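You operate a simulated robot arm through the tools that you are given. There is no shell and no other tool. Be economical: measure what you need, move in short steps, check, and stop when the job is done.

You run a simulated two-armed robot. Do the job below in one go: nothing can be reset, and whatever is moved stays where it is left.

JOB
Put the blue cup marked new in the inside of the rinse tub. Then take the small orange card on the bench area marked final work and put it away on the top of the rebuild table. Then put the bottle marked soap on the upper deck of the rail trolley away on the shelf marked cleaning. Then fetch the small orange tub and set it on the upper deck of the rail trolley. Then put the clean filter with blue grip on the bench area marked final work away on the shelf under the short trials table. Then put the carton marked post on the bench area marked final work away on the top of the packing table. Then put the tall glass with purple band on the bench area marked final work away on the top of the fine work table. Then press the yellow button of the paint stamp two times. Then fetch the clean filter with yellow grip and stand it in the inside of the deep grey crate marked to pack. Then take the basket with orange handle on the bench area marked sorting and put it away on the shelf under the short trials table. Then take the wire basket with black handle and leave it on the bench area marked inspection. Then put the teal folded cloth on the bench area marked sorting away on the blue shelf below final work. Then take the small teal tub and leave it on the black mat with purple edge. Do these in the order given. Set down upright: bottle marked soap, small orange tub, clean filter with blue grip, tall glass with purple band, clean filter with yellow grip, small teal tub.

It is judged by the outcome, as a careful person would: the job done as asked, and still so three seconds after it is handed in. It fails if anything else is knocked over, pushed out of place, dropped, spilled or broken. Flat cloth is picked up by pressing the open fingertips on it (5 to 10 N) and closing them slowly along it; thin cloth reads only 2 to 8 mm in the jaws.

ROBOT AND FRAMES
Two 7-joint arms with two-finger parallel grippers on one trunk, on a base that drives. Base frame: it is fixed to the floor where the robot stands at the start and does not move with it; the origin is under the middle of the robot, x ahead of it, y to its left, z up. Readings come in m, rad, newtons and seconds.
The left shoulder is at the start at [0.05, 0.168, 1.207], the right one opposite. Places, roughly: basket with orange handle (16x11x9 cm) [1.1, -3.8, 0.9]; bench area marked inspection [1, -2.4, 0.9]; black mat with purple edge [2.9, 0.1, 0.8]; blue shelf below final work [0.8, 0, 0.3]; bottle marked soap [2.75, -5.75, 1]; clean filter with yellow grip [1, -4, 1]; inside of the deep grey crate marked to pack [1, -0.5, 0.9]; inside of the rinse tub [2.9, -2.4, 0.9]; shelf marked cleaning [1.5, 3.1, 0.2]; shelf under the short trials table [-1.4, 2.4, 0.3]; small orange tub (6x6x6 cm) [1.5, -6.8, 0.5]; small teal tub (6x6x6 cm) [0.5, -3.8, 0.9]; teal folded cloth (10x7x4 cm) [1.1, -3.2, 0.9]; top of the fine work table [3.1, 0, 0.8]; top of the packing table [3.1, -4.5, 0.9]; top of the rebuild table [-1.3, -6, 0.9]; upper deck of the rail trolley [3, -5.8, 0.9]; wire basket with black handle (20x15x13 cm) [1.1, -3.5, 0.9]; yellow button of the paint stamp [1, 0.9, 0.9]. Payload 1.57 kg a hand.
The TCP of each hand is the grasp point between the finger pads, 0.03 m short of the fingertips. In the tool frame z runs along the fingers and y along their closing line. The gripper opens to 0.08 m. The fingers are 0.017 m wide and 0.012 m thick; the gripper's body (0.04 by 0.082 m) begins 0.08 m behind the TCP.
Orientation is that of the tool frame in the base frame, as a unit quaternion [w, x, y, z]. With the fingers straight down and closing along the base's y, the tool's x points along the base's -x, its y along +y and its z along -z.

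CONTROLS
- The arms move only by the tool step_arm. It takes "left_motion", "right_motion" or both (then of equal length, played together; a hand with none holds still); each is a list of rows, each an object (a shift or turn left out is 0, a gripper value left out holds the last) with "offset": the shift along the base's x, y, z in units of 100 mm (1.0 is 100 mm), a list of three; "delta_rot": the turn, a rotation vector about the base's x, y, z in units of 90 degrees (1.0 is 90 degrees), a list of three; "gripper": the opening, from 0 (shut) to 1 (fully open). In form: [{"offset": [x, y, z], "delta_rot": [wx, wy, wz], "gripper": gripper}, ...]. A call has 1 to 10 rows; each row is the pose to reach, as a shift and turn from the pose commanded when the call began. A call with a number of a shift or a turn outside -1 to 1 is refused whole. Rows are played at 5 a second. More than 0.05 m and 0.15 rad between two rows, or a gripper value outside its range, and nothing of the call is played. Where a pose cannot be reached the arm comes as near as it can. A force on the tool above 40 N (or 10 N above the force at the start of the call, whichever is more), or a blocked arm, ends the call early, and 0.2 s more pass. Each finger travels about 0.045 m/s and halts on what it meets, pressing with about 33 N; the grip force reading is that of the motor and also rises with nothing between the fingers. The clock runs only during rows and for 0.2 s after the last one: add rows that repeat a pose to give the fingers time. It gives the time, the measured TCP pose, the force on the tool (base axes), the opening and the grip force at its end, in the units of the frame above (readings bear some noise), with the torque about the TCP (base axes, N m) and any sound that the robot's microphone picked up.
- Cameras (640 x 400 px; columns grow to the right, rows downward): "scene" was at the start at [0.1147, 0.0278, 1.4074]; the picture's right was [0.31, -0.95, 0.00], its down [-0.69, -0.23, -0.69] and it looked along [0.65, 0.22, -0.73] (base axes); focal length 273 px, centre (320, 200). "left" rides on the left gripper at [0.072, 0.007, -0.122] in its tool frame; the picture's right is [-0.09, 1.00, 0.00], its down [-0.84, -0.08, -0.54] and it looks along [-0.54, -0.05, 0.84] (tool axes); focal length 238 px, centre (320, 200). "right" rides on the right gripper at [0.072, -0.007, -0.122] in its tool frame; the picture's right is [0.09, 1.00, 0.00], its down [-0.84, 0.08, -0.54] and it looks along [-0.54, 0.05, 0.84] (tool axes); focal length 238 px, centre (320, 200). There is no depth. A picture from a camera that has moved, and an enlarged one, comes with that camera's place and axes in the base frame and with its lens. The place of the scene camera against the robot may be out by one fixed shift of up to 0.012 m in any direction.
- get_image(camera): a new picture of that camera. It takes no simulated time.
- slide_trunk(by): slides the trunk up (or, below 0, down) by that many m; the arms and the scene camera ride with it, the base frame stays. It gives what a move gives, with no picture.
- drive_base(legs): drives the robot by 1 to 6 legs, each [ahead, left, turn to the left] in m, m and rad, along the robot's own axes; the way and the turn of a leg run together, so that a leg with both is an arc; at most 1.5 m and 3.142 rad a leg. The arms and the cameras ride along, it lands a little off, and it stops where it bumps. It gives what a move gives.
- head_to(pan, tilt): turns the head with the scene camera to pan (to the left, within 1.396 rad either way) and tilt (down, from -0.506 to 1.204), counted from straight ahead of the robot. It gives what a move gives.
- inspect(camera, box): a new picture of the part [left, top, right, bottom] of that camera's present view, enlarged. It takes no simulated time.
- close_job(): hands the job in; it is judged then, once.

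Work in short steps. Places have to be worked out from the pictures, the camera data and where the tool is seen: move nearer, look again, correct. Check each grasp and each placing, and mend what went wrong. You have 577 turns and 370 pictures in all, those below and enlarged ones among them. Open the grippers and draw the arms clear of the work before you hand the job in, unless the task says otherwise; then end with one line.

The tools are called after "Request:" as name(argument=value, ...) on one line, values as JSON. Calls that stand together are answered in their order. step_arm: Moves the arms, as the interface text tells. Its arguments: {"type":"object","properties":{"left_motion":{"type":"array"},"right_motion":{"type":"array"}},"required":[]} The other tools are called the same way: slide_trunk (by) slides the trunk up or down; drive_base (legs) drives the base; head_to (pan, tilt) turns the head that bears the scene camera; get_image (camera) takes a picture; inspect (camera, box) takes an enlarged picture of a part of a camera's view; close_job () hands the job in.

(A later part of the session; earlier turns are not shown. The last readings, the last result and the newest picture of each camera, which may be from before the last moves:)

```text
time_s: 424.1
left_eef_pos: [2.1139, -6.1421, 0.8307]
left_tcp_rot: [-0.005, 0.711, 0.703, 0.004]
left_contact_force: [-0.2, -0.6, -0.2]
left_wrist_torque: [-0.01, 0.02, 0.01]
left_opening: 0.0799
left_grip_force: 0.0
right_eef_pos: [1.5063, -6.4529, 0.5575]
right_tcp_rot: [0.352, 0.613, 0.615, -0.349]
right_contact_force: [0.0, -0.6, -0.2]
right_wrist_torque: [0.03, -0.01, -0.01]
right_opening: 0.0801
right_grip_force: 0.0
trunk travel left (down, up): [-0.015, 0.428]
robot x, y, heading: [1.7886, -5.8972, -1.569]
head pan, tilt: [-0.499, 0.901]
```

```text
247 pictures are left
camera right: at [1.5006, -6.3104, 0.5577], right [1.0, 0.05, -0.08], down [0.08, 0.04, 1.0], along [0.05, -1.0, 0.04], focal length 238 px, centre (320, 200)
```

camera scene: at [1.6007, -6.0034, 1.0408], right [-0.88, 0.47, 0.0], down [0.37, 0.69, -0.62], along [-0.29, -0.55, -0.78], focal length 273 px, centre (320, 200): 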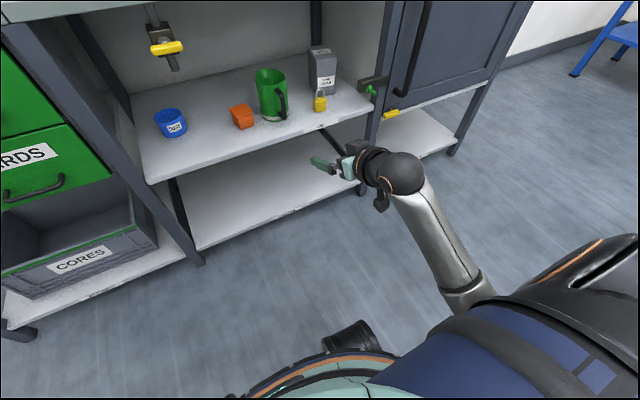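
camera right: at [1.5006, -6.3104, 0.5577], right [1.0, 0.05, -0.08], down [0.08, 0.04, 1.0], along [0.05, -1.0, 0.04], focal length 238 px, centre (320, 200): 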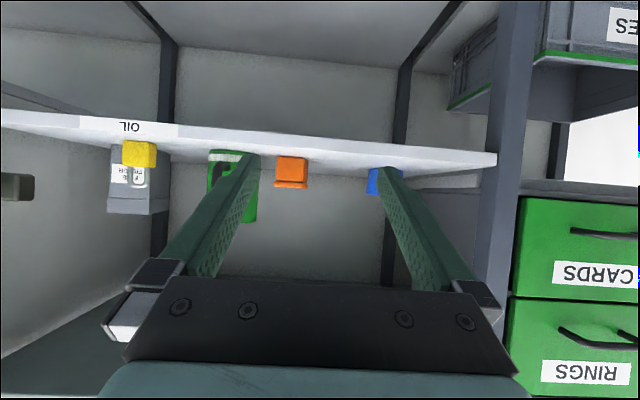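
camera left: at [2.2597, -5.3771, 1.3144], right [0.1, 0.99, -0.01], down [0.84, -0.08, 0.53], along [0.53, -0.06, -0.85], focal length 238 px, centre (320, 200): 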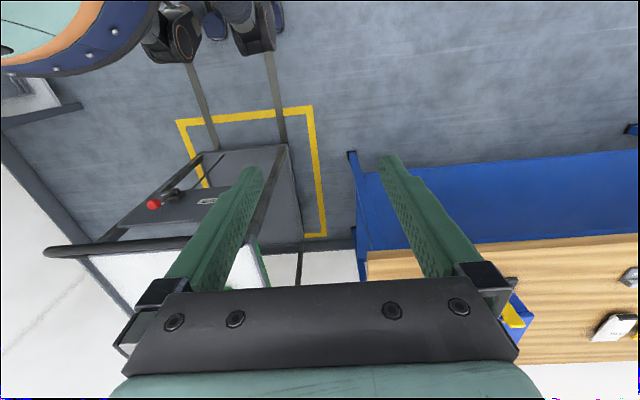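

The tub now sits near x≈1.465, closer to the mug. I zoom in to measure the gap.

Request:
inspect(camera="right", box=[190, 120, 410, 240])

Request:
inspect(camera="scene", box=[100, 40, 320, 180])

```text
2.91 times, centred on (300, 180) of right
camera zoom: at [1.5006, -6.3104, 0.5577], right [1.0, 0.05, -0.08], down [0.08, 0.04, 1.0], along [0.05, -1.0, 0.04], focal length 693 px, centre (378, 258)
```

zoom: 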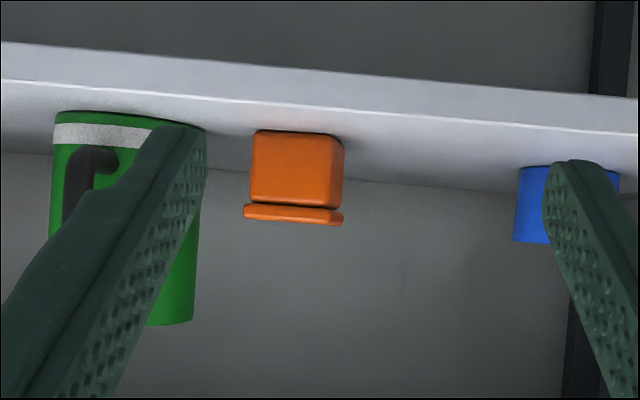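

```text
2.86 times, centred on (210, 110) of scene
camera zoom: at [1.7506, -6.0027, 1.0407], right [-0.88, 0.48, 0.0], down [0.37, 0.69, -0.62], along [-0.3, -0.55, -0.78], focal length 779 px, centre (634, 457)
```

zoom: 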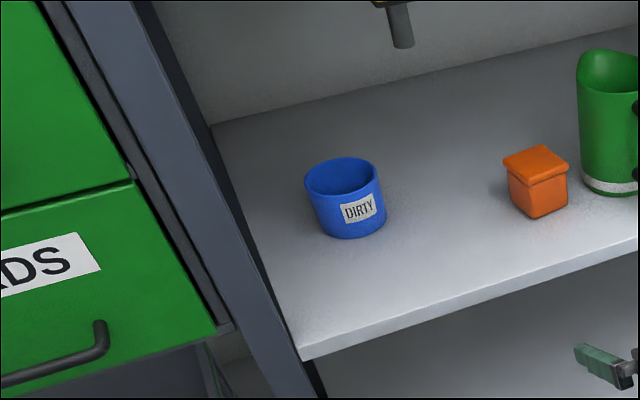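

Gap to the mug is ~3 cm, enough for a finger. I set the opening to 72 mm, shift the hand to x=1.465 and drive in.

Request:
step_arm(right_motion=[{"offset": [-0.2, 0, -0.05], "gripper": 0.9}, {"offset": [-0.41, 0, -0.12], "gripper": 0.9}])

Request:
drive_base(legs=[[0.2, 0, 0]])

Request:
get_image(camera="right")

```text
time_s: 424.7
left_eef_pos: [2.1131, -6.1419, 0.83]
left_tcp_rot: [-0.006, 0.71, 0.704, 0.004]
left_contact_force: [0.5, 1.2, -0.5]
left_wrist_torque: [0.0, 0.02, 0.0]
left_opening: 0.0801
left_grip_force: 0.0
right_eef_pos: [1.4641, -6.4533, 0.5467]
right_tcp_rot: [0.353, 0.613, 0.615, -0.35]
right_contact_force: [0.1, -0.1, 0.3]
right_wrist_torque: [0.0, 0.0, 0.01]
right_opening: 0.0722
right_grip_force: 0.1
trunk travel left (down, up): [-0.015, 0.428]
robot x, y, heading: [1.7898, -5.8972, -1.567]
head pan, tilt: [-0.499, 0.901]
```

```text
time_s: 426.3
left_eef_pos: [2.1155, -6.3396, 0.8293]
left_tcp_rot: [-0.005, 0.711, 0.703, 0.003]
left_contact_force: [0.4, 0.0, 0.0]
left_wrist_torque: [-0.01, 0.03, 0.02]
left_opening: 0.0802
left_grip_force: 0.1
right_eef_pos: [1.4653, -6.6503, 0.5465]
right_tcp_rot: [0.351, 0.614, 0.615, -0.35]
right_contact_force: [-0.2, 0.2, -0.4]
right_wrist_torque: [0.02, -0.02, 0.01]
right_opening: 0.0719
right_grip_force: 0.0
trunk travel left (down, up): [-0.015, 0.428]
robot x, y, heading: [1.7906, -6.0978, -1.57]
head pan, tilt: [-0.499, 0.901]
```

```text
244 pictures are left
camera right: at [1.4601, -6.51, 0.5464], right [1.0, 0.05, -0.08], down [0.08, 0.04, 1.0], along [0.05, -1.0, 0.04], focal length 238 px, centre (320, 200)
```

right: 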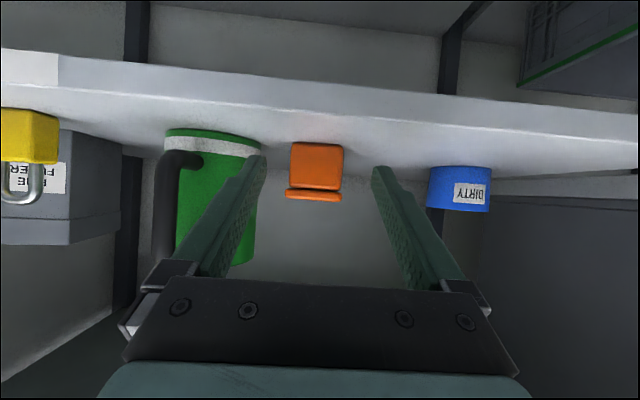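

Centred. I drive 9 cm further.

Request:
drive_base(legs=[[0.09, 0, 0]])

Request:
get_image(camera="right")

```text
time_s: 427.4
left_eef_pos: [2.1151, -6.4281, 0.8308]
left_tcp_rot: [-0.005, 0.71, 0.704, 0.003]
left_contact_force: [-0.4, 0.0, -0.6]
left_wrist_torque: [-0.03, -0.01, 0.02]
left_opening: 0.0801
left_grip_force: 0.1
right_eef_pos: [1.4668, -6.7397, 0.5459]
right_tcp_rot: [0.352, 0.612, 0.615, -0.35]
right_contact_force: [0.3, -0.1, -0.5]
right_wrist_torque: [0.0, 0.04, 0.01]
right_opening: 0.0719
right_grip_force: 0.1
trunk travel left (down, up): [-0.015, 0.428]
robot x, y, heading: [1.7896, -6.1852, -1.566]
head pan, tilt: [-0.499, 0.901]
```

```text
243 pictures are left
camera right: at [1.4612, -6.5982, 0.5464], right [1.0, 0.05, -0.08], down [0.08, 0.04, 1.0], along [0.06, -1.0, 0.04], focal length 238 px, centre (320, 200)
```

right: 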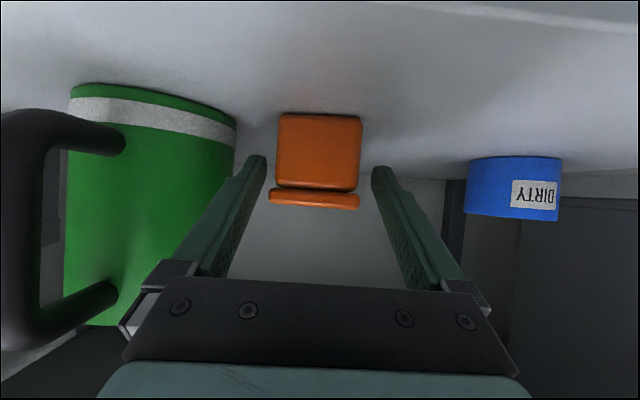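

Tips are at the tub's front. I drive 4.5 cm more and close.

Request:
drive_base(legs=[[0.045, 0, 0]])

Request:
step_arm(right_motion=[{"offset": [0, 0, -0.06], "gripper": 0.9}, {"offset": [0, 0, -0.06], "gripper": 0.75}, {"offset": [0, 0, -0.06], "gripper": 0.65}, {"offset": [0, 0, -0.06], "gripper": 0.5}, {"offset": [0, 0, -0.06], "gripper": 0.5}, {"offset": [0, 0, -0.06], "gripper": 0.5}])

Request:
get_image(camera="right")

```text
time_s: 428.3
left_eef_pos: [2.1166, -6.4732, 0.8291]
left_tcp_rot: [-0.005, 0.71, 0.705, 0.003]
left_contact_force: [-0.4, -0.1, 0.7]
left_wrist_torque: [-0.01, 0.0, -0.03]
left_opening: 0.0802
left_grip_force: 0.0
right_eef_pos: [1.4683, -6.7854, 0.5457]
right_tcp_rot: [0.353, 0.612, 0.615, -0.35]
right_contact_force: [0.0, -0.1, -0.4]
right_wrist_torque: [0.01, 0.0, -0.01]
right_opening: 0.0721
right_grip_force: 0.0
trunk travel left (down, up): [-0.015, 0.428]
robot x, y, heading: [1.7906, -6.2316, -1.565]
head pan, tilt: [-0.499, 0.901]
```

```text
time_s: 429.7
left_eef_pos: [2.1153, -6.4729, 0.8297]
left_tcp_rot: [-0.004, 0.71, 0.704, 0.004]
left_contact_force: [0.5, 0.1, -0.6]
left_wrist_torque: [0.02, 0.02, -0.02]
left_opening: 0.0803
left_grip_force: 0.1
right_eef_pos: [1.4685, -6.7837, 0.5399]
right_tcp_rot: [0.353, 0.612, 0.615, -0.35]
right_contact_force: [-0.3, -0.2, 1.0]
right_wrist_torque: [0.0, -0.01, 0.04]
right_opening: 0.0556
right_grip_force: 32.9
trunk travel left (down, up): [-0.015, 0.428]
robot x, y, heading: [1.791, -6.2288, -1.566]
head pan, tilt: [-0.499, 0.901]
```

```text
242 pictures are left
camera right: at [1.4621, -6.6426, 0.5401], right [1.0, 0.05, -0.08], down [0.08, 0.04, 1.0], along [0.05, -1.0, 0.04], focal length 238 px, centre (320, 200)
```

right: 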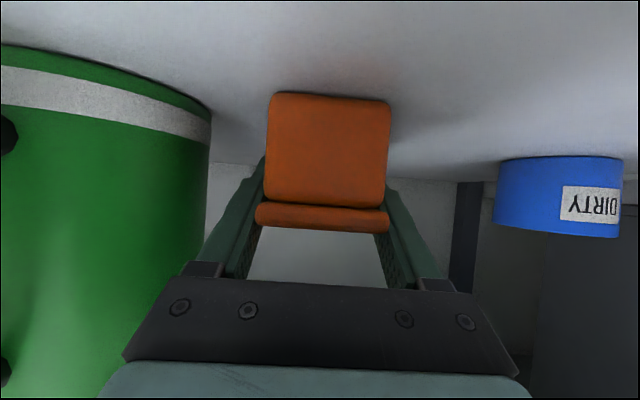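

Gripped at 56 mm. I lift 4 cm and back straight out.

Request:
step_arm(right_motion=[{"offset": [0, 0, 0.15]}, {"offset": [0, 0, 0.35]}, {"offset": [0, 0, 0.45]}])

Request:
drive_base(legs=[[-0.35, 0, 0]])

Request:
slide_trunk(by=0.36)

Request:
get_image(camera="right")

Request:
get_image(camera="scene")

```text
time_s: 430.5
left_eef_pos: [2.1152, -6.4733, 0.829]
left_tcp_rot: [-0.005, 0.71, 0.704, 0.005]
left_contact_force: [-0.3, -1.1, -0.4]
left_wrist_torque: [-0.01, 0.03, -0.03]
left_opening: 0.0799
left_grip_force: 0.0
right_eef_pos: [1.4669, -6.7833, 0.5831]
right_tcp_rot: [0.352, 0.612, 0.616, -0.349]
right_contact_force: [0.6, 0.5, -0.9]
right_wrist_torque: [-0.01, 0.0, 0.02]
right_opening: 0.0556
right_grip_force: 32.7
trunk travel left (down, up): [-0.015, 0.428]
robot x, y, heading: [1.7846, -6.2311, -1.571]
head pan, tilt: [-0.499, 0.901]
```

```text
time_s: 432.8
left_eef_pos: [2.1137, -6.1195, 0.8301]
left_tcp_rot: [-0.006, 0.71, 0.704, 0.005]
left_contact_force: [-0.1, 0.5, 0.5]
left_wrist_torque: [-0.02, 0.01, -0.05]
left_opening: 0.0798
left_grip_force: 0.1
right_eef_pos: [1.4649, -6.4297, 0.5841]
right_tcp_rot: [0.352, 0.613, 0.614, -0.35]
right_contact_force: [-0.2, -1.3, -1.1]
right_wrist_torque: [-0.01, 0.0, 0.03]
right_opening: 0.0558
right_grip_force: 32.5
trunk travel left (down, up): [-0.015, 0.428]
robot x, y, heading: [1.7919, -5.8765, -1.567]
head pan, tilt: [-0.499, 0.901]
```

```text
time_s: 436.3
left_eef_pos: [2.1142, -6.1191, 1.1897]
left_tcp_rot: [-0.005, 0.711, 0.703, 0.004]
left_contact_force: [-0.7, 0.5, -0.7]
left_wrist_torque: [0.03, 0.01, 0.0]
left_opening: 0.0796
left_grip_force: 0.1
right_eef_pos: [1.4641, -6.4309, 0.9436]
right_tcp_rot: [0.352, 0.613, 0.615, -0.349]
right_contact_force: [0.2, -0.3, -1.3]
right_wrist_torque: [-0.02, 0.0, -0.01]
right_opening: 0.0556
right_grip_force: 33.0
trunk travel left (down, up): [-0.375, 0.068]
robot x, y, heading: [1.7874, -5.879, -1.564]
head pan, tilt: [-0.499, 0.901]
```

```text
241 pictures are left
camera right: at [1.4586, -6.2883, 0.9438], right [1.0, 0.05, -0.08], down [0.08, 0.04, 1.0], along [0.05, -1.0, 0.04], focal length 238 px, centre (320, 200)
```

right: 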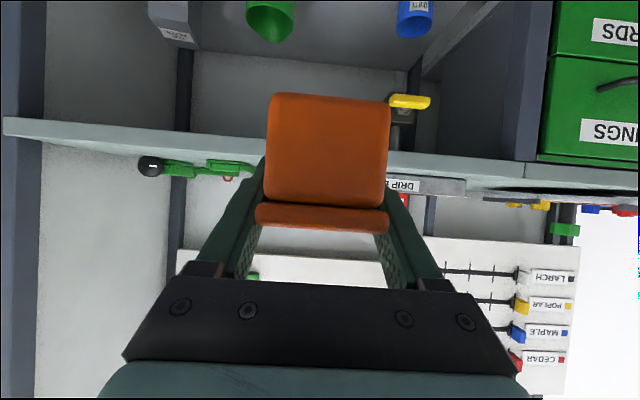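

```text
240 pictures are left
camera scene: at [1.7503, -5.9803, 1.4007], right [-0.88, 0.48, 0.0], down [0.37, 0.69, -0.62], along [-0.3, -0.55, -0.78], focal length 273 px, centre (320, 200)
```

scene: 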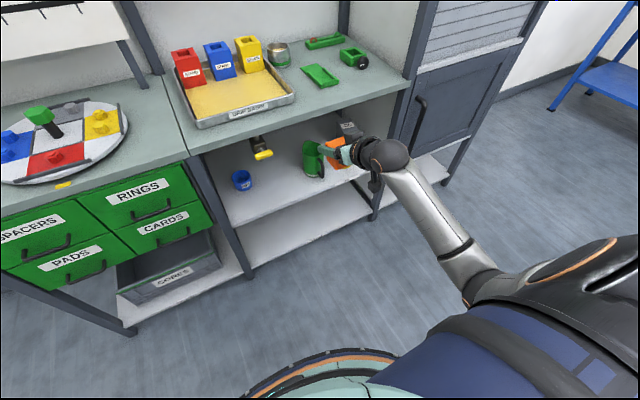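

Tub is held upright. To avoid the trolley's handle bar I'll place it from the trolley's south side. I raise the hand, then turn to face north and look.

Request:
step_arm(right_motion=[{"offset": [0, 0, 0.4]}, {"offset": [0, 0, 0.8]}, {"offset": [0, 0, 1.0]}])

Request:
step_arm(right_motion=[{"offset": [0, 0, 0.4]}, {"offset": [0, 0, 0.7]}])

Request:
drive_base(legs=[[0, -0.1, 0], [0, 0, 1.57]])

Request:
head_to(pan=-0.3, tilt=0.6)

Request:
get_image(camera="scene")

```text
time_s: 437.1
left_eef_pos: [2.1137, -6.1192, 1.1904]
left_tcp_rot: [-0.005, 0.71, 0.704, 0.004]
left_contact_force: [-0.2, -0.7, -0.3]
left_wrist_torque: [0.0, 0.04, 0.0]
left_opening: 0.08
left_grip_force: 0.1
right_eef_pos: [1.4645, -6.4301, 1.0444]
right_tcp_rot: [0.351, 0.613, 0.615, -0.351]
right_contact_force: [-0.7, -0.1, -1.4]
right_wrist_torque: [-0.03, -0.03, 0.0]
right_opening: 0.0556
right_grip_force: 32.9
trunk travel left (down, up): [-0.375, 0.068]
robot x, y, heading: [1.7879, -5.877, -1.568]
head pan, tilt: [-0.499, 0.901]
```

```text
time_s: 437.7
left_eef_pos: [2.1141, -6.1193, 1.1911]
left_tcp_rot: [-0.005, 0.711, 0.704, 0.003]
left_contact_force: [-0.2, 1.0, -0.1]
left_wrist_torque: [-0.06, -0.03, 0.0]
left_opening: 0.0801
left_grip_force: 0.0
right_eef_pos: [1.4647, -6.4299, 1.1136]
right_tcp_rot: [0.352, 0.613, 0.614, -0.35]
right_contact_force: [-0.1, -0.3, -0.7]
right_wrist_torque: [-0.03, 0.0, -0.01]
right_opening: 0.0557
right_grip_force: 32.8
trunk travel left (down, up): [-0.375, 0.068]
robot x, y, heading: [1.7855, -5.8736, -1.568]
head pan, tilt: [-0.499, 0.901]
```

```text
time_s: 442.6
left_eef_pos: [1.9511, -5.566, 1.1909]
left_tcp_rot: [-0.006, 0.035, 0.999, -0.001]
left_contact_force: [0.4, 0.0, -0.2]
left_wrist_torque: [-0.01, 0.02, -0.02]
left_opening: 0.0802
left_grip_force: 0.0
right_eef_pos: [2.2215, -6.2323, 1.1138]
right_tcp_rot: [0.496, 0.025, 0.868, -0.014]
right_contact_force: [-0.2, -0.4, -0.9]
right_wrist_torque: [-0.01, 0.01, 0.02]
right_opening: 0.0555
right_grip_force: 33.5
trunk travel left (down, up): [-0.375, 0.068]
robot x, y, heading: [1.685, -5.8743, -0.055]
head pan, tilt: [-0.499, 0.901]
```

```text
time_s: 443.4
left_eef_pos: [1.9507, -5.5656, 1.1896]
left_tcp_rot: [-0.006, 0.035, 0.999, 0.0]
left_contact_force: [-0.4, -0.1, 0.2]
left_wrist_torque: [0.01, 0.0, -0.01]
left_opening: 0.0804
left_grip_force: 0.0
right_eef_pos: [2.2209, -6.2323, 1.1134]
right_tcp_rot: [0.496, 0.025, 0.868, -0.013]
right_contact_force: [-0.5, 0.0, -1.1]
right_wrist_torque: [0.01, -0.02, 0.02]
right_opening: 0.0557
right_grip_force: 32.6
trunk travel left (down, up): [-0.375, 0.068]
robot x, y, heading: [1.691, -5.8762, -0.056]
head pan, tilt: [-0.3, 0.6]
```

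```text
239 pictures are left
camera scene: at [1.8097, -5.9074, 1.4254], right [-0.35, -0.94, 0.0], down [-0.53, 0.2, -0.82], along [0.77, -0.29, -0.57], focal length 273 px, centre (320, 200)
```

scene: 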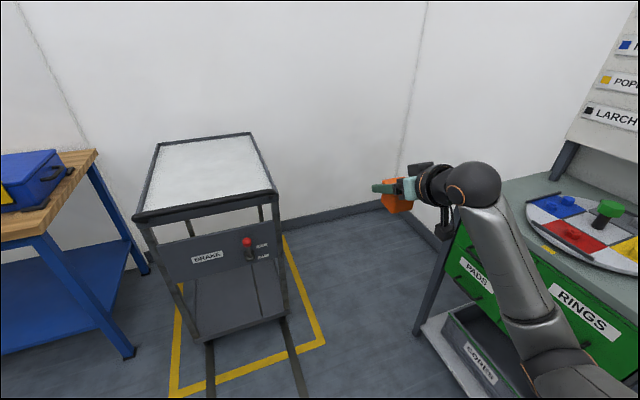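

Placing with this tilted wrist would bring the forearm onto the handle bar, and the south gap is too narrow. Instead I'll set the tub on the empty south end of the bench and regrasp it from above. I turn north and strafe west.

Request:
drive_base(legs=[[0, -0.1, 0], [0, 0, 1.626], [0, 0.75, 0]])

Request:
head_to(pan=0.3, tilt=0.6)

Request:
get_image(camera="scene")

```text
time_s: 452.2
left_eef_pos: [0.594, -5.7296, 1.1898]
left_tcp_rot: [-0.003, -0.704, 0.711, -0.005]
left_contact_force: [-0.1, -1.3, 0.2]
left_wrist_torque: [-0.02, 0.0, 0.02]
left_opening: 0.0803
left_grip_force: 0.0
right_eef_pos: [1.2438, -5.4188, 1.1128]
right_tcp_rot: [-0.35, 0.615, -0.613, -0.352]
right_contact_force: [0.1, 0.0, -1.1]
right_wrist_torque: [0.04, 0.0, -0.03]
right_opening: 0.0555
right_grip_force: 33.1
trunk travel left (down, up): [-0.375, 0.068]
robot x, y, heading: [0.9208, -5.9751, 1.577]
head pan, tilt: [-0.3, 0.6]
```

```text
time_s: 453.2
left_eef_pos: [0.5943, -5.7312, 1.1895]
left_tcp_rot: [-0.004, -0.704, 0.711, -0.005]
left_contact_force: [0.7, -0.6, 1.4]
left_wrist_torque: [-0.02, 0.0, 0.01]
left_opening: 0.0801
left_grip_force: 0.0
right_eef_pos: [1.2432, -5.4177, 1.1142]
right_tcp_rot: [-0.35, 0.615, -0.612, -0.353]
right_contact_force: [-0.1, -0.3, -1.3]
right_wrist_torque: [0.04, 0.01, 0.0]
right_opening: 0.0556
right_grip_force: 32.7
trunk travel left (down, up): [-0.375, 0.068]
robot x, y, heading: [0.9217, -5.9691, 1.58]
head pan, tilt: [0.3, 0.6]
```

```text
238 pictures are left
camera scene: at [0.8934, -5.846, 1.4255], right [0.95, 0.3, 0.0], down [0.17, -0.54, -0.83], along [-0.25, 0.79, -0.56], focal length 273 px, centre (320, 200)
```

scene: 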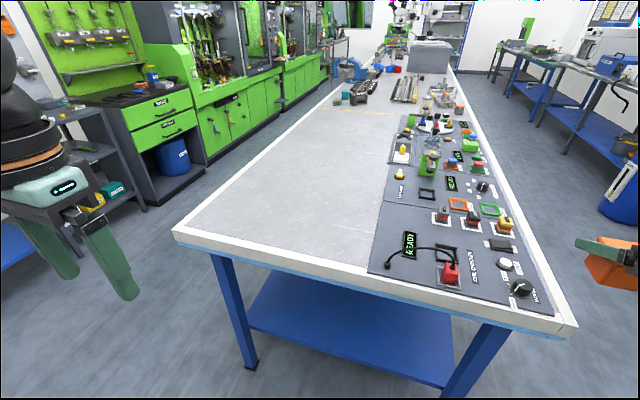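

The bench's south end is empty around (0.6,−5.2). I drive there.

Request:
drive_base(legs=[[0, 0.64, 0], [0.215, 0, 0]])

Request:
step_arm(right_motion=[{"offset": [0, 0, -0.4]}, {"offset": [0, 0, -0.8]}, {"offset": [0, 0, -1.0]}])

Request:
head_to(pan=-0.3, tilt=0.7)

Request:
get_image(camera="scene")

Request:
get_image(camera="right")

```text
time_s: 457.9
left_eef_pos: [-0.0372, -5.5356, 1.1904]
left_tcp_rot: [0.004, 0.715, -0.7, 0.006]
left_contact_force: [-0.6, 0.3, -0.6]
left_wrist_torque: [-0.02, -0.02, 0.0]
left_opening: 0.0798
left_grip_force: 0.0
right_eef_pos: [0.6021, -5.2056, 1.1138]
right_tcp_rot: [-0.344, 0.624, -0.603, -0.358]
right_contact_force: [-0.6, 0.3, 0.3]
right_wrist_torque: [0.03, 0.02, 0.01]
right_opening: 0.0555
right_grip_force: 33.3
trunk travel left (down, up): [-0.375, 0.068]
robot x, y, heading: [0.2971, -5.7688, 1.605]
head pan, tilt: [0.3, 0.6]
```

```text
time_s: 458.7
left_eef_pos: [-0.0373, -5.5366, 1.1902]
left_tcp_rot: [0.004, 0.714, -0.7, 0.004]
left_contact_force: [0.2, 0.0, 0.4]
left_wrist_torque: [0.03, 0.0, 0.02]
left_opening: 0.0804
left_grip_force: 0.1
right_eef_pos: [0.601, -5.2058, 1.0125]
right_tcp_rot: [-0.344, 0.624, -0.603, -0.357]
right_contact_force: [0.6, 0.1, -1.5]
right_wrist_torque: [0.01, 0.0, 0.0]
right_opening: 0.0552
right_grip_force: 32.5
trunk travel left (down, up): [-0.375, 0.068]
robot x, y, heading: [0.2966, -5.7667, 1.609]
head pan, tilt: [0.3, 0.6]
```

```text
time_s: 459.7
left_eef_pos: [-0.0374, -5.5359, 1.1894]
left_tcp_rot: [0.004, 0.714, -0.7, 0.005]
left_contact_force: [0.0, -0.3, 0.0]
left_wrist_torque: [0.0, -0.01, 0.01]
left_opening: 0.08
left_grip_force: 0.1
right_eef_pos: [0.6019, -5.2068, 1.0116]
right_tcp_rot: [-0.345, 0.623, -0.604, -0.357]
right_contact_force: [-0.2, 0.2, -1.5]
right_wrist_torque: [0.02, 0.0, -0.02]
right_opening: 0.0557
right_grip_force: 33.0
trunk travel left (down, up): [-0.375, 0.068]
robot x, y, heading: [0.2969, -5.7717, 1.607]
head pan, tilt: [-0.3, 0.7]
```

```text
237 pictures are left
camera scene: at [0.3161, -5.6444, 1.4169], right [0.97, -0.26, 0.0], down [-0.17, -0.62, -0.76], along [0.2, 0.74, -0.64], focal length 273 px, centre (320, 200)
```

scene: 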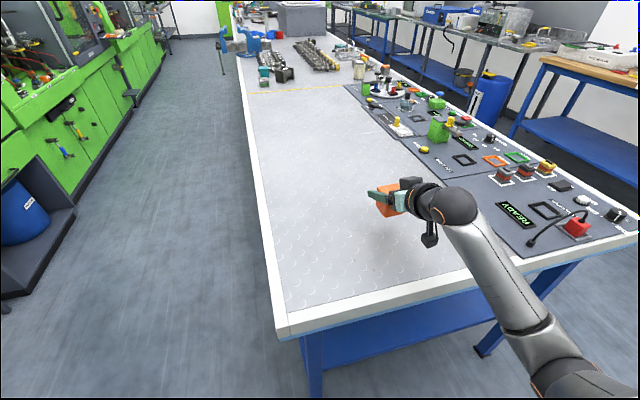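

```text
236 pictures are left
camera right: at [0.6145, -5.3474, 1.0129], right [-0.99, -0.08, -0.08], down [-0.07, -0.05, 1.0], along [-0.08, 1.0, 0.04], focal length 238 px, centre (320, 200)
```

right: 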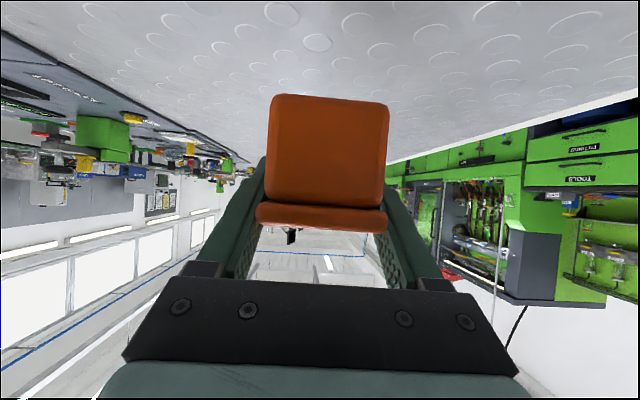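

Clear surface below. I lower until contact (expected TCP z≈0.94).

Request:
step_arm(right_motion=[{"offset": [0, 0, -0.25]}, {"offset": [0, 0, -0.45]}, {"offset": [0, 0, -0.55]}, {"offset": [0, 0, -0.62]}, {"offset": [0, 0, -0.68]}])

```text
time_s: 460.9
left_eef_pos: [-0.038, -5.5364, 1.1895]
left_tcp_rot: [0.002, 0.714, -0.7, 0.005]
left_contact_force: [0.8, 0.6, 0.6]
left_wrist_torque: [0.01, 0.01, -0.01]
left_opening: 0.08
left_grip_force: 0.0
right_eef_pos: [0.6005, -5.2061, 0.9453]
right_tcp_rot: [-0.344, 0.625, -0.603, -0.358]
right_contact_force: [0.3, 0.2, -0.9]
right_wrist_torque: [0.02, 0.04, 0.0]
right_opening: 0.0556
right_grip_force: 33.3
trunk travel left (down, up): [-0.375, 0.068]
robot x, y, heading: [0.2935, -5.7686, 1.608]
head pan, tilt: [-0.3, 0.7]
```

Request:
step_arm(right_motion=[{"offset": [0, 0, -0.05]}, {"offset": [0, 0, -0.1]}, {"offset": [0, 0, -0.15]}, {"offset": [0, 0, -0.2]}])

```text
time_s: 461.9
left_eef_pos: [-0.0381, -5.539, 1.191]
left_tcp_rot: [0.003, 0.715, -0.699, 0.005]
left_contact_force: [-0.5, 0.6, 0.1]
left_wrist_torque: [0.01, -0.01, -0.04]
left_opening: 0.0802
left_grip_force: 0.1
right_eef_pos: [0.6023, -5.2057, 0.934]
right_tcp_rot: [-0.349, 0.622, -0.601, -0.36]
right_contact_force: [3.4, 0.0, 26.2]
right_wrist_torque: [-0.69, -0.03, 0.11]
right_opening: 0.056
right_grip_force: 32.5
trunk travel left (down, up): [-0.375, 0.068]
robot x, y, heading: [0.299, -5.7682, 1.606]
head pan, tilt: [-0.3, 0.7]
```

In contact. I relieve the pressure, open, and back away.

Request:
step_arm(right_motion=[{"offset": [0, 0, 0.08]}, {"offset": [0, 0, 0.08], "gripper": 0.8}, {"offset": [0, 0, 0.08], "gripper": 0.95}, {"offset": [0, 0, 0.08], "gripper": 1.0}, {"offset": [0, 0, 0.08], "gripper": 1.0}])

Request:
drive_base(legs=[[-0.25, 0, -0.036]])

Request:
get_image(camera="right")

Request:
get_image(camera="scene")

```text
time_s: 463.1
left_eef_pos: [-0.0374, -5.5371, 1.1896]
left_tcp_rot: [0.003, 0.714, -0.7, 0.005]
left_contact_force: [-1.0, 0.7, 1.5]
left_wrist_torque: [0.02, 0.02, 0.01]
left_opening: 0.08
left_grip_force: 0.1
right_eef_pos: [0.6031, -5.2057, 0.933]
right_tcp_rot: [-0.344, 0.624, -0.603, -0.358]
right_contact_force: [0.6, -0.7, -0.8]
right_wrist_torque: [-0.01, -0.03, 0.0]
right_opening: 0.0799
right_grip_force: 0.1
trunk travel left (down, up): [-0.375, 0.068]
robot x, y, heading: [0.2959, -5.7682, 1.606]
head pan, tilt: [-0.3, 0.7]
```

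```text
time_s: 464.9
left_eef_pos: [-0.0247, -5.7783, 1.1901]
left_tcp_rot: [-0.004, -0.703, 0.711, -0.005]
left_contact_force: [-0.2, -0.9, -0.1]
left_wrist_torque: [0.01, 0.01, 0.0]
left_opening: 0.08
left_grip_force: 0.1
right_eef_pos: [0.625, -5.4693, 0.9352]
right_tcp_rot: [-0.349, 0.615, -0.612, -0.353]
right_contact_force: [1.3, -0.2, -0.4]
right_wrist_torque: [-0.02, 0.03, -0.04]
right_opening: 0.0799
right_grip_force: 0.0
trunk travel left (down, up): [-0.375, 0.068]
robot x, y, heading: [0.3028, -6.0215, 1.571]
head pan, tilt: [-0.3, 0.7]
```

```text
235 pictures are left
camera right: at [0.6336, -5.6101, 0.9346], right [-1.0, -0.05, -0.08], down [-0.08, -0.04, 1.0], along [-0.05, 1.0, 0.04], focal length 238 px, centre (320, 200)
```

right: 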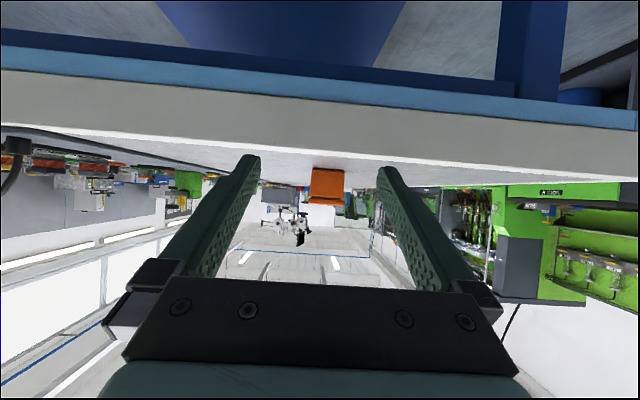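

```text
234 pictures are left
camera scene: at [0.3249, -5.8986, 1.417], right [0.96, -0.29, 0.0], down [-0.19, -0.62, -0.77], along [0.22, 0.73, -0.64], focal length 273 px, centre (320, 200)
```

scene: 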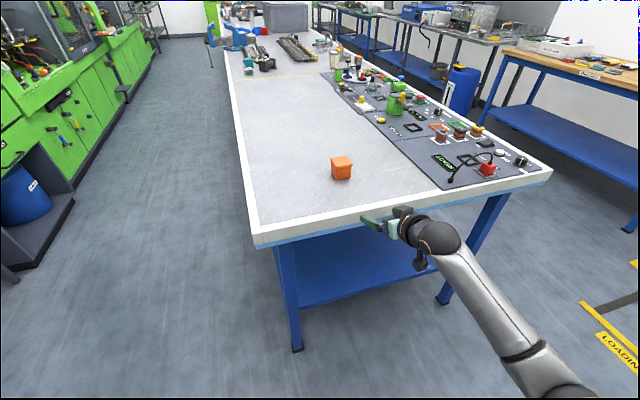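

The tub stands on the bench. I un-tilt the hand to point straight down, raising it.

Request:
step_arm(right_motion=[{"offset": [0, 0, 0.4], "delta_rot": [-0.09, 0, 0]}, {"offset": [0, 0, 0.7], "delta_rot": [-0.18, 0, 0]}, {"offset": [0, -0.1, 1.0], "delta_rot": [-0.27, 0, 0]}, {"offset": [0, -0.2, 1.0], "delta_rot": [-0.36, 0, 0]}, {"offset": [0, -0.3, 1.0], "delta_rot": [-0.45, 0, 0]}, {"offset": [0, -0.4, 1.0], "delta_rot": [-0.54, 0, 0]}, {"offset": [0, -0.5, 1.0], "delta_rot": [-0.63, 0, 0]}, {"offset": [0, -0.6, 1.0], "delta_rot": [-0.665, 0, 0]}])

Request:
step_arm(right_motion=[{"offset": [0, -0.3, 0.3]}, {"offset": [0, -0.6, 0.6]}, {"offset": [-0.3, -0.8, 0.9]}, {"offset": [-0.6, -0.9, 1.0]}])

Request:
get_image(camera="scene")

```text
time_s: 466.7
left_eef_pos: [-0.0253, -5.7787, 1.1899]
left_tcp_rot: [-0.004, -0.703, 0.711, -0.005]
left_contact_force: [0.3, 0.3, 0.0]
left_wrist_torque: [0.02, 0.01, 0.01]
left_opening: 0.0798
left_grip_force: 0.0
right_eef_pos: [0.6263, -5.5269, 1.033]
right_tcp_rot: [0.004, 0.707, -0.707, 0.002]
right_contact_force: [-0.4, 0.1, 0.3]
right_wrist_torque: [0.0, 0.0, 0.01]
right_opening: 0.0798
right_grip_force: 0.1
trunk travel left (down, up): [-0.375, 0.068]
robot x, y, heading: [0.2977, -6.0211, 1.573]
head pan, tilt: [-0.3, 0.7]
```

```text
time_s: 467.7
left_eef_pos: [-0.0262, -5.7791, 1.19]
left_tcp_rot: [-0.004, -0.703, 0.711, -0.006]
left_contact_force: [-0.6, -0.2, -0.3]
left_wrist_torque: [0.03, 0.01, -0.01]
left_opening: 0.08
left_grip_force: 0.0
right_eef_pos: [0.5652, -5.6182, 1.1319]
right_tcp_rot: [-0.005, -0.707, 0.707, -0.001]
right_contact_force: [0.0, 0.3, 0.4]
right_wrist_torque: [0.01, -0.02, 0.02]
right_opening: 0.0799
right_grip_force: 0.0
trunk travel left (down, up): [-0.375, 0.068]
robot x, y, heading: [0.3018, -6.0215, 1.568]
head pan, tilt: [-0.3, 0.7]
```

```text
233 pictures are left
camera scene: at [0.3245, -5.8978, 1.4168], right [0.96, -0.29, 0.0], down [-0.19, -0.62, -0.76], along [0.22, 0.73, -0.64], focal length 273 px, centre (320, 200)
```

scene: 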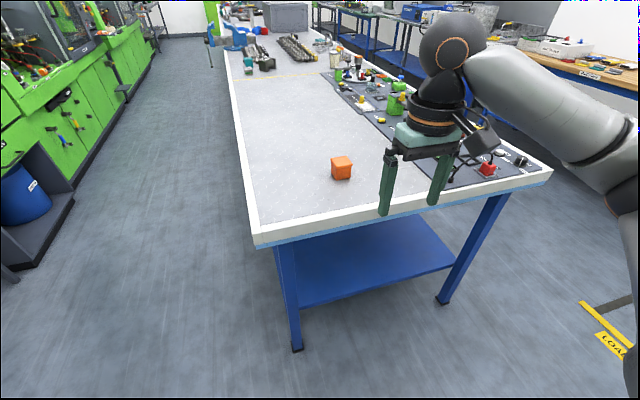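

Arm is normal again. I move up to the bench edge and place the hand above the tub.

Request:
drive_base(legs=[[0.33, -0.12, 0]])

Request:
step_arm(right_motion=[{"offset": [-0.3, 0.3, 0]}, {"offset": [-0.6, 0.6, 0]}, {"offset": [-0.8, 0.9, -0.2]}])

Request:
get_image(camera="right")

```text
time_s: 470.0
left_eef_pos: [0.0959, -5.4564, 1.1905]
left_tcp_rot: [-0.004, -0.703, 0.711, -0.005]
left_contact_force: [0.8, -0.5, -0.3]
left_wrist_torque: [-0.04, -0.02, 0.0]
left_opening: 0.0802
left_grip_force: 0.1
right_eef_pos: [0.686, -5.2965, 1.1326]
right_tcp_rot: [-0.003, -0.707, 0.708, -0.001]
right_contact_force: [0.6, 0.3, -0.2]
right_wrist_torque: [-0.02, 0.01, 0.01]
right_opening: 0.0798
right_grip_force: 0.1
trunk travel left (down, up): [-0.375, 0.068]
robot x, y, heading: [0.419, -5.6979, 1.573]
head pan, tilt: [-0.3, 0.7]
```

```text
time_s: 470.8
left_eef_pos: [0.0936, -5.4552, 1.1904]
left_tcp_rot: [-0.003, -0.702, 0.712, -0.006]
left_contact_force: [-0.5, 0.5, 0.8]
left_wrist_torque: [0.01, -0.02, 0.0]
left_opening: 0.0799
left_grip_force: 0.0
right_eef_pos: [0.6032, -5.2052, 1.1103]
right_tcp_rot: [-0.003, -0.706, 0.708, -0.001]
right_contact_force: [-0.8, -0.6, -0.1]
right_wrist_torque: [-0.03, -0.01, -0.01]
right_opening: 0.0796
right_grip_force: 0.1
trunk travel left (down, up): [-0.375, 0.068]
robot x, y, heading: [0.4191, -5.7, 1.575]
head pan, tilt: [-0.3, 0.7]
```

```text
232 pictures are left
camera right: at [0.6114, -5.2764, 1.233], right [-1.0, -0.09, 0.0], down [-0.07, 0.84, 0.54], along [-0.05, 0.54, -0.84], focal length 238 px, centre (320, 200)
```

right: 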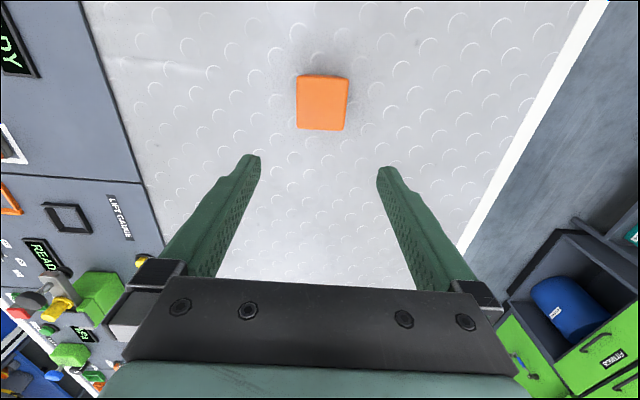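

Tub centre at (0.605,−5.225). I correct and descend over it.

Request:
step_arm(right_motion=[{"offset": [0.0, -0.2, -0.4]}, {"offset": [0.0, -0.2, -0.8]}, {"offset": [0.0, -0.2, -1.0]}])

Request:
get_image(camera="right")

```text
time_s: 471.6
left_eef_pos: [0.0949, -5.4563, 1.19]
left_tcp_rot: [-0.003, -0.702, 0.712, -0.005]
left_contact_force: [1.2, 0.0, 0.1]
left_wrist_torque: [0.01, -0.04, 0.0]
left_opening: 0.08
left_grip_force: 0.1
right_eef_pos: [0.6042, -5.2295, 1.0112]
right_tcp_rot: [-0.003, -0.706, 0.708, 0.0]
right_contact_force: [0.5, 0.0, 0.1]
right_wrist_torque: [0.0, -0.03, 0.01]
right_opening: 0.08
right_grip_force: 0.0
trunk travel left (down, up): [-0.375, 0.068]
robot x, y, heading: [0.421, -5.703, 1.58]
head pan, tilt: [-0.3, 0.7]
```

```text
231 pictures are left
camera right: at [0.6129, -5.3005, 1.133], right [-1.0, -0.09, 0.0], down [-0.07, 0.84, 0.54], along [-0.05, 0.54, -0.84], focal length 238 px, centre (320, 200)
```

right: 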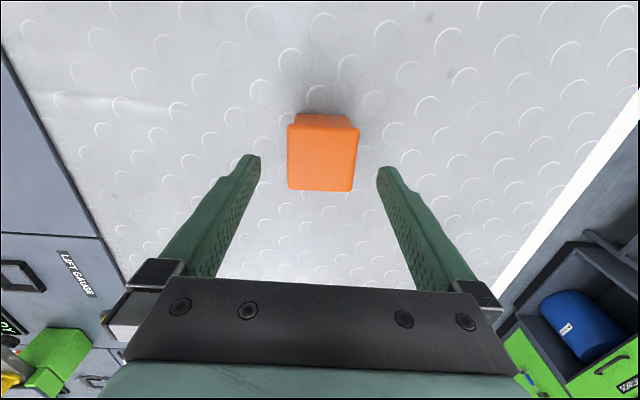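

Well centred. I descend to z=0.938 and close.

Request:
step_arm(right_motion=[{"offset": [0, 0, -0.3]}, {"offset": [0, 0, -0.6]}, {"offset": [0, 0, -0.72]}, {"offset": [0, 0, -0.72], "gripper": 0.75}, {"offset": [0, 0, -0.72], "gripper": 0.6}, {"offset": [0, 0, -0.72], "gripper": 0.5}, {"offset": [0, 0, -0.72], "gripper": 0.5}])

Request:
step_arm(right_motion=[{"offset": [0, 0, 0.4]}, {"offset": [0, 0, 0.8]}, {"offset": [0, -0.3, 1.0]}, {"offset": [0, -0.7, 1.0]}])

Request:
get_image(camera="right")

```text
time_s: 473.2
left_eef_pos: [0.0936, -5.4571, 1.1889]
left_tcp_rot: [-0.003, -0.703, 0.712, -0.005]
left_contact_force: [-0.1, 0.5, 0.6]
left_wrist_torque: [0.01, 0.04, -0.02]
left_opening: 0.08
left_grip_force: 0.0
right_eef_pos: [0.6043, -5.2295, 0.9405]
right_tcp_rot: [-0.003, -0.707, 0.707, -0.001]
right_contact_force: [-0.5, 0.5, 0.1]
right_wrist_torque: [0.01, 0.01, 0.05]
right_opening: 0.0555
right_grip_force: 33.7
trunk travel left (down, up): [-0.375, 0.068]
robot x, y, heading: [0.4183, -5.6983, 1.574]
head pan, tilt: [-0.3, 0.7]
```

```text
time_s: 474.2
left_eef_pos: [0.0947, -5.4567, 1.19]
left_tcp_rot: [-0.004, -0.703, 0.711, -0.005]
left_contact_force: [-0.7, 0.1, -0.8]
left_wrist_torque: [0.02, 0.04, 0.04]
left_opening: 0.08
left_grip_force: 0.0
right_eef_pos: [0.6055, -5.2958, 1.0394]
right_tcp_rot: [-0.003, -0.706, 0.708, -0.001]
right_contact_force: [-0.6, 0.0, -1.4]
right_wrist_torque: [0.0, 0.01, -0.05]
right_opening: 0.0556
right_grip_force: 32.7
trunk travel left (down, up): [-0.375, 0.068]
robot x, y, heading: [0.4241, -5.6984, 1.572]
head pan, tilt: [-0.3, 0.7]
```

```text
230 pictures are left
camera right: at [0.6135, -5.3668, 1.1626], right [-1.0, -0.09, 0.0], down [-0.07, 0.84, 0.54], along [-0.05, 0.54, -0.84], focal length 238 px, centre (320, 200)
```

right: 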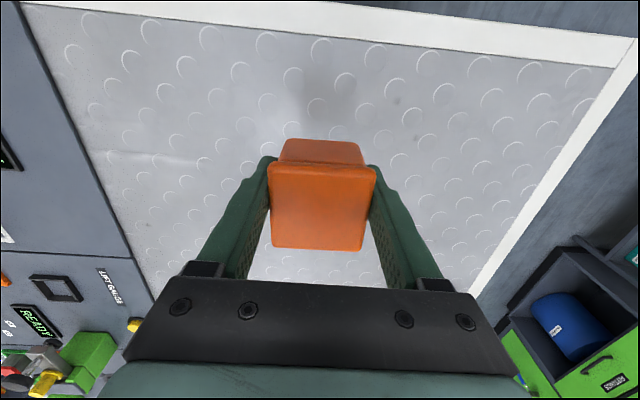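

Held. I raise it, back away, turn east and drive to the trolley.

Request:
step_arm(right_motion=[{"offset": [0, -0.3, 0.4]}, {"offset": [0, -0.7, 0.7]}, {"offset": [0, -0.8, 1.0]}])

Request:
drive_base(legs=[[-0.33, 0, 0], [0, 0, -1.572], [1.0, 0, 0], [0.45, 0, 0]])

Request:
head_to(pan=0.0, tilt=0.6)

Request:
get_image(camera="scene")

```text
time_s: 475.0
left_eef_pos: [0.0942, -5.4575, 1.1902]
left_tcp_rot: [-0.003, -0.702, 0.712, -0.005]
left_contact_force: [-0.4, 0.0, -0.3]
left_wrist_torque: [-0.04, -0.02, 0.0]
left_opening: 0.0804
left_grip_force: 0.0
right_eef_pos: [0.6056, -5.3741, 1.1399]
right_tcp_rot: [-0.004, -0.707, 0.707, -0.001]
right_contact_force: [0.1, 0.2, -1.5]
right_wrist_torque: [0.01, 0.0, -0.03]
right_opening: 0.0555
right_grip_force: 33.2
trunk travel left (down, up): [-0.375, 0.068]
robot x, y, heading: [0.4197, -5.7004, 1.573]
head pan, tilt: [-0.3, 0.7]
```

```text
time_s: 488.1
left_eef_pos: [2.1273, -5.7575, 1.1895]
left_tcp_rot: [-0.006, 0.028, 1.0, 0.0]
left_contact_force: [0.1, 0.1, 0.7]
left_wrist_torque: [0.0, 0.01, -0.03]
left_opening: 0.0801
left_grip_force: 0.1
right_eef_pos: [2.1883, -6.2738, 1.1409]
right_tcp_rot: [-0.002, 0.023, 1.0, 0.002]
right_contact_force: [0.0, 1.2, 0.0]
right_wrist_torque: [0.01, 0.04, 0.0]
right_opening: 0.0554
right_grip_force: 33.2
trunk travel left (down, up): [-0.375, 0.068]
robot x, y, heading: [1.8676, -6.0729, -0.044]
head pan, tilt: [-0.3, 0.7]
```

```text
time_s: 488.9
left_eef_pos: [2.1266, -5.7581, 1.1904]
left_tcp_rot: [-0.006, 0.027, 1.0, -0.001]
left_contact_force: [-0.7, -0.2, -0.5]
left_wrist_torque: [0.0, -0.01, 0.03]
left_opening: 0.08
left_grip_force: 0.2
right_eef_pos: [2.1888, -6.2724, 1.1398]
right_tcp_rot: [-0.002, 0.022, 1.0, 0.001]
right_contact_force: [0.6, -0.7, -2.0]
right_wrist_torque: [0.01, 0.04, 0.0]
right_opening: 0.0551
right_grip_force: 33.3
trunk travel left (down, up): [-0.375, 0.068]
robot x, y, heading: [1.8699, -6.0687, -0.041]
head pan, tilt: [0.0, 0.6]
```

```text
229 pictures are left
camera scene: at [1.996, -6.0754, 1.4255], right [-0.04, -1.0, 0.0], down [-0.56, 0.02, -0.82], along [0.82, -0.03, -0.57], focal length 273 px, centre (320, 200)
```

scene: 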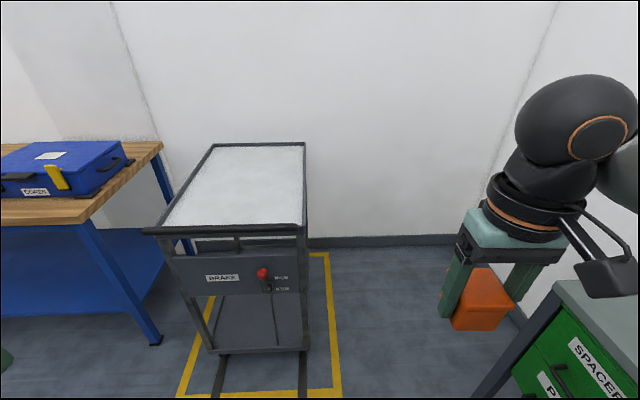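

I line up with the trolley and approach.

Request:
drive_base(legs=[[0, 0.4, 0.041], [0.34, 0, 0]])

Request:
step_arm(right_motion=[{"offset": [0.4, 0, 0]}, {"offset": [0.8, 0, 0]}, {"offset": [1.0, 0.1, 0]}])

Request:
step_arm(right_motion=[{"offset": [0.4, 0, 0]}, {"offset": [0.8, 0, -0.1]}, {"offset": [0.9, 0, -0.5]}, {"offset": [0.9, 0, -0.9]}])

Request:
get_image(camera="scene")

Request:
get_image(camera="right")

```text
time_s: 493.2
left_eef_pos: [2.4431, -5.3399, 1.1903]
left_tcp_rot: [-0.006, 0.001, 1.0, -0.001]
left_contact_force: [0.6, 0.5, 0.6]
left_wrist_torque: [0.04, 0.0, 0.01]
left_opening: 0.0801
left_grip_force: 0.0
right_eef_pos: [2.5337, -5.8492, 1.1401]
right_tcp_rot: [-0.002, -0.005, 1.0, 0.002]
right_contact_force: [0.0, 0.5, -1.2]
right_wrist_torque: [-0.03, -0.01, 0.0]
right_opening: 0.0554
right_grip_force: 33.1
trunk travel left (down, up): [-0.375, 0.068]
robot x, y, heading: [2.1999, -5.6734, 0.012]
head pan, tilt: [0.0, 0.6]
```

```text
time_s: 494.0
left_eef_pos: [2.4426, -5.3393, 1.1904]
left_tcp_rot: [-0.007, 0.002, 1.0, -0.002]
left_contact_force: [-0.6, -0.2, 0.3]
left_wrist_torque: [0.01, -0.02, -0.02]
left_opening: 0.08
left_grip_force: 0.1
right_eef_pos: [2.6339, -5.8387, 1.1396]
right_tcp_rot: [-0.003, -0.005, 1.0, 0.002]
right_contact_force: [-0.7, 0.5, -1.7]
right_wrist_torque: [-0.04, 0.01, 0.0]
right_opening: 0.0552
right_grip_force: 33.0
trunk travel left (down, up): [-0.375, 0.068]
robot x, y, heading: [2.203, -5.6676, 0.008]
head pan, tilt: [0.0, 0.6]
```

```text
time_s: 495.0
left_eef_pos: [2.4423, -5.3401, 1.1902]
left_tcp_rot: [-0.007, 0.001, 1.0, -0.001]
left_contact_force: [0.5, 0.1, -0.3]
left_wrist_torque: [-0.01, 0.02, -0.01]
left_opening: 0.0801
left_grip_force: 0.1
right_eef_pos: [2.7219, -5.839, 1.0497]
right_tcp_rot: [-0.003, -0.006, 1.0, 0.002]
right_contact_force: [-1.1, 0.0, -1.3]
right_wrist_torque: [-0.01, 0.03, 0.01]
right_opening: 0.0554
right_grip_force: 33.1
trunk travel left (down, up): [-0.375, 0.068]
robot x, y, heading: [2.1997, -5.668, 0.012]
head pan, tilt: [0.0, 0.6]
```

```text
228 pictures are left
camera scene: at [2.3299, -5.6639, 1.4255], right [0.01, -1.0, 0.0], down [-0.57, -0.01, -0.82], along [0.82, 0.01, -0.57], focal length 273 px, centre (320, 200)
```

scene: 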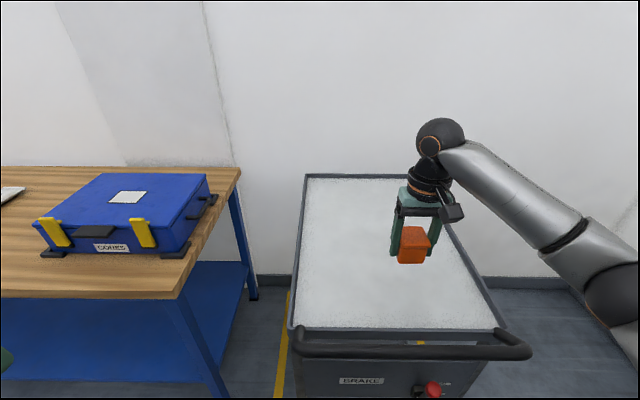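

```text
227 pictures are left
camera right: at [2.6513, -5.8483, 1.1725], right [-0.1, 0.99, 0.0], down [0.84, 0.08, 0.54], along [0.53, 0.06, -0.84], focal length 238 px, centre (320, 200)
```

right: 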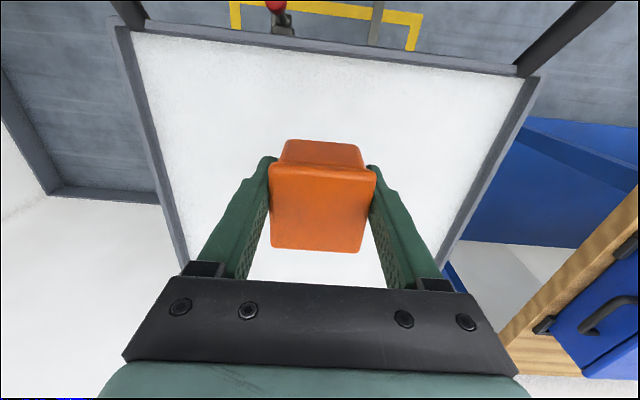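

Over the deck. I lower to near the deck.

Request:
step_arm(right_motion=[{"offset": [0.2, 0, -0.35]}, {"offset": [0.3, 0, -0.75]}, {"offset": [0.3, 0, -1.0]}, {"offset": [0.3, 0, -1.0]}])

Request:
step_arm(right_motion=[{"offset": [0, 0, -0.1]}, {"offset": [0, 0, -0.2]}, {"offset": [0, 0, -0.28]}, {"offset": [0, 0, -0.34]}, {"offset": [0, 0, -0.4]}])

```text
time_s: 496.0
left_eef_pos: [2.4418, -5.3381, 1.1896]
left_tcp_rot: [-0.006, 0.0, 1.0, -0.001]
left_contact_force: [0.1, 0.1, 0.5]
left_wrist_torque: [0.0, -0.04, -0.02]
left_opening: 0.08
left_grip_force: 0.1
right_eef_pos: [2.7544, -5.8408, 0.9498]
right_tcp_rot: [-0.003, -0.005, 1.0, 0.002]
right_contact_force: [0.3, 1.4, -2.7]
right_wrist_torque: [0.03, -0.01, -0.02]
right_opening: 0.0553
right_grip_force: 32.9
trunk travel left (down, up): [-0.375, 0.068]
robot x, y, heading: [2.2016, -5.6693, 0.012]
head pan, tilt: [0.0, 0.6]
```

```text
time_s: 497.2
left_eef_pos: [2.4425, -5.3395, 1.1905]
left_tcp_rot: [-0.006, 0.001, 1.0, -0.001]
left_contact_force: [0.2, 0.3, 0.1]
left_wrist_torque: [0.03, 0.01, 0.01]
left_opening: 0.08
left_grip_force: 0.1
right_eef_pos: [2.7526, -5.8404, 0.9112]
right_tcp_rot: [-0.003, -0.005, 1.0, 0.003]
right_contact_force: [0.1, -1.0, -1.1]
right_wrist_torque: [-0.02, 0.04, -0.03]
right_opening: 0.0553
right_grip_force: 32.9
trunk travel left (down, up): [-0.375, 0.068]
robot x, y, heading: [2.203, -5.6679, 0.008]
head pan, tilt: [0.0, 0.6]
```

Request:
step_arm(right_motion=[{"offset": [0, 0, -0.05]}, {"offset": [0, 0, -0.1]}, {"offset": [0, 0, -0.15]}, {"offset": [0, 0, -0.2]}])

```text
time_s: 498.2
left_eef_pos: [2.4404, -5.3392, 1.1912]
left_tcp_rot: [-0.006, 0.001, 1.0, -0.002]
left_contact_force: [0.2, -0.1, 0.3]
left_wrist_torque: [0.0, 0.03, -0.01]
left_opening: 0.0799
left_grip_force: 0.1
right_eef_pos: [2.7529, -5.8411, 0.8968]
right_tcp_rot: [0.002, -0.005, 1.0, 0.003]
right_contact_force: [0.3, -5.1, 25.9]
right_wrist_torque: [-0.2, -0.06, 0.12]
right_opening: 0.0563
right_grip_force: 32.7
trunk travel left (down, up): [-0.375, 0.068]
robot x, y, heading: [2.1996, -5.6671, 0.012]
head pan, tilt: [0.0, 0.6]
```

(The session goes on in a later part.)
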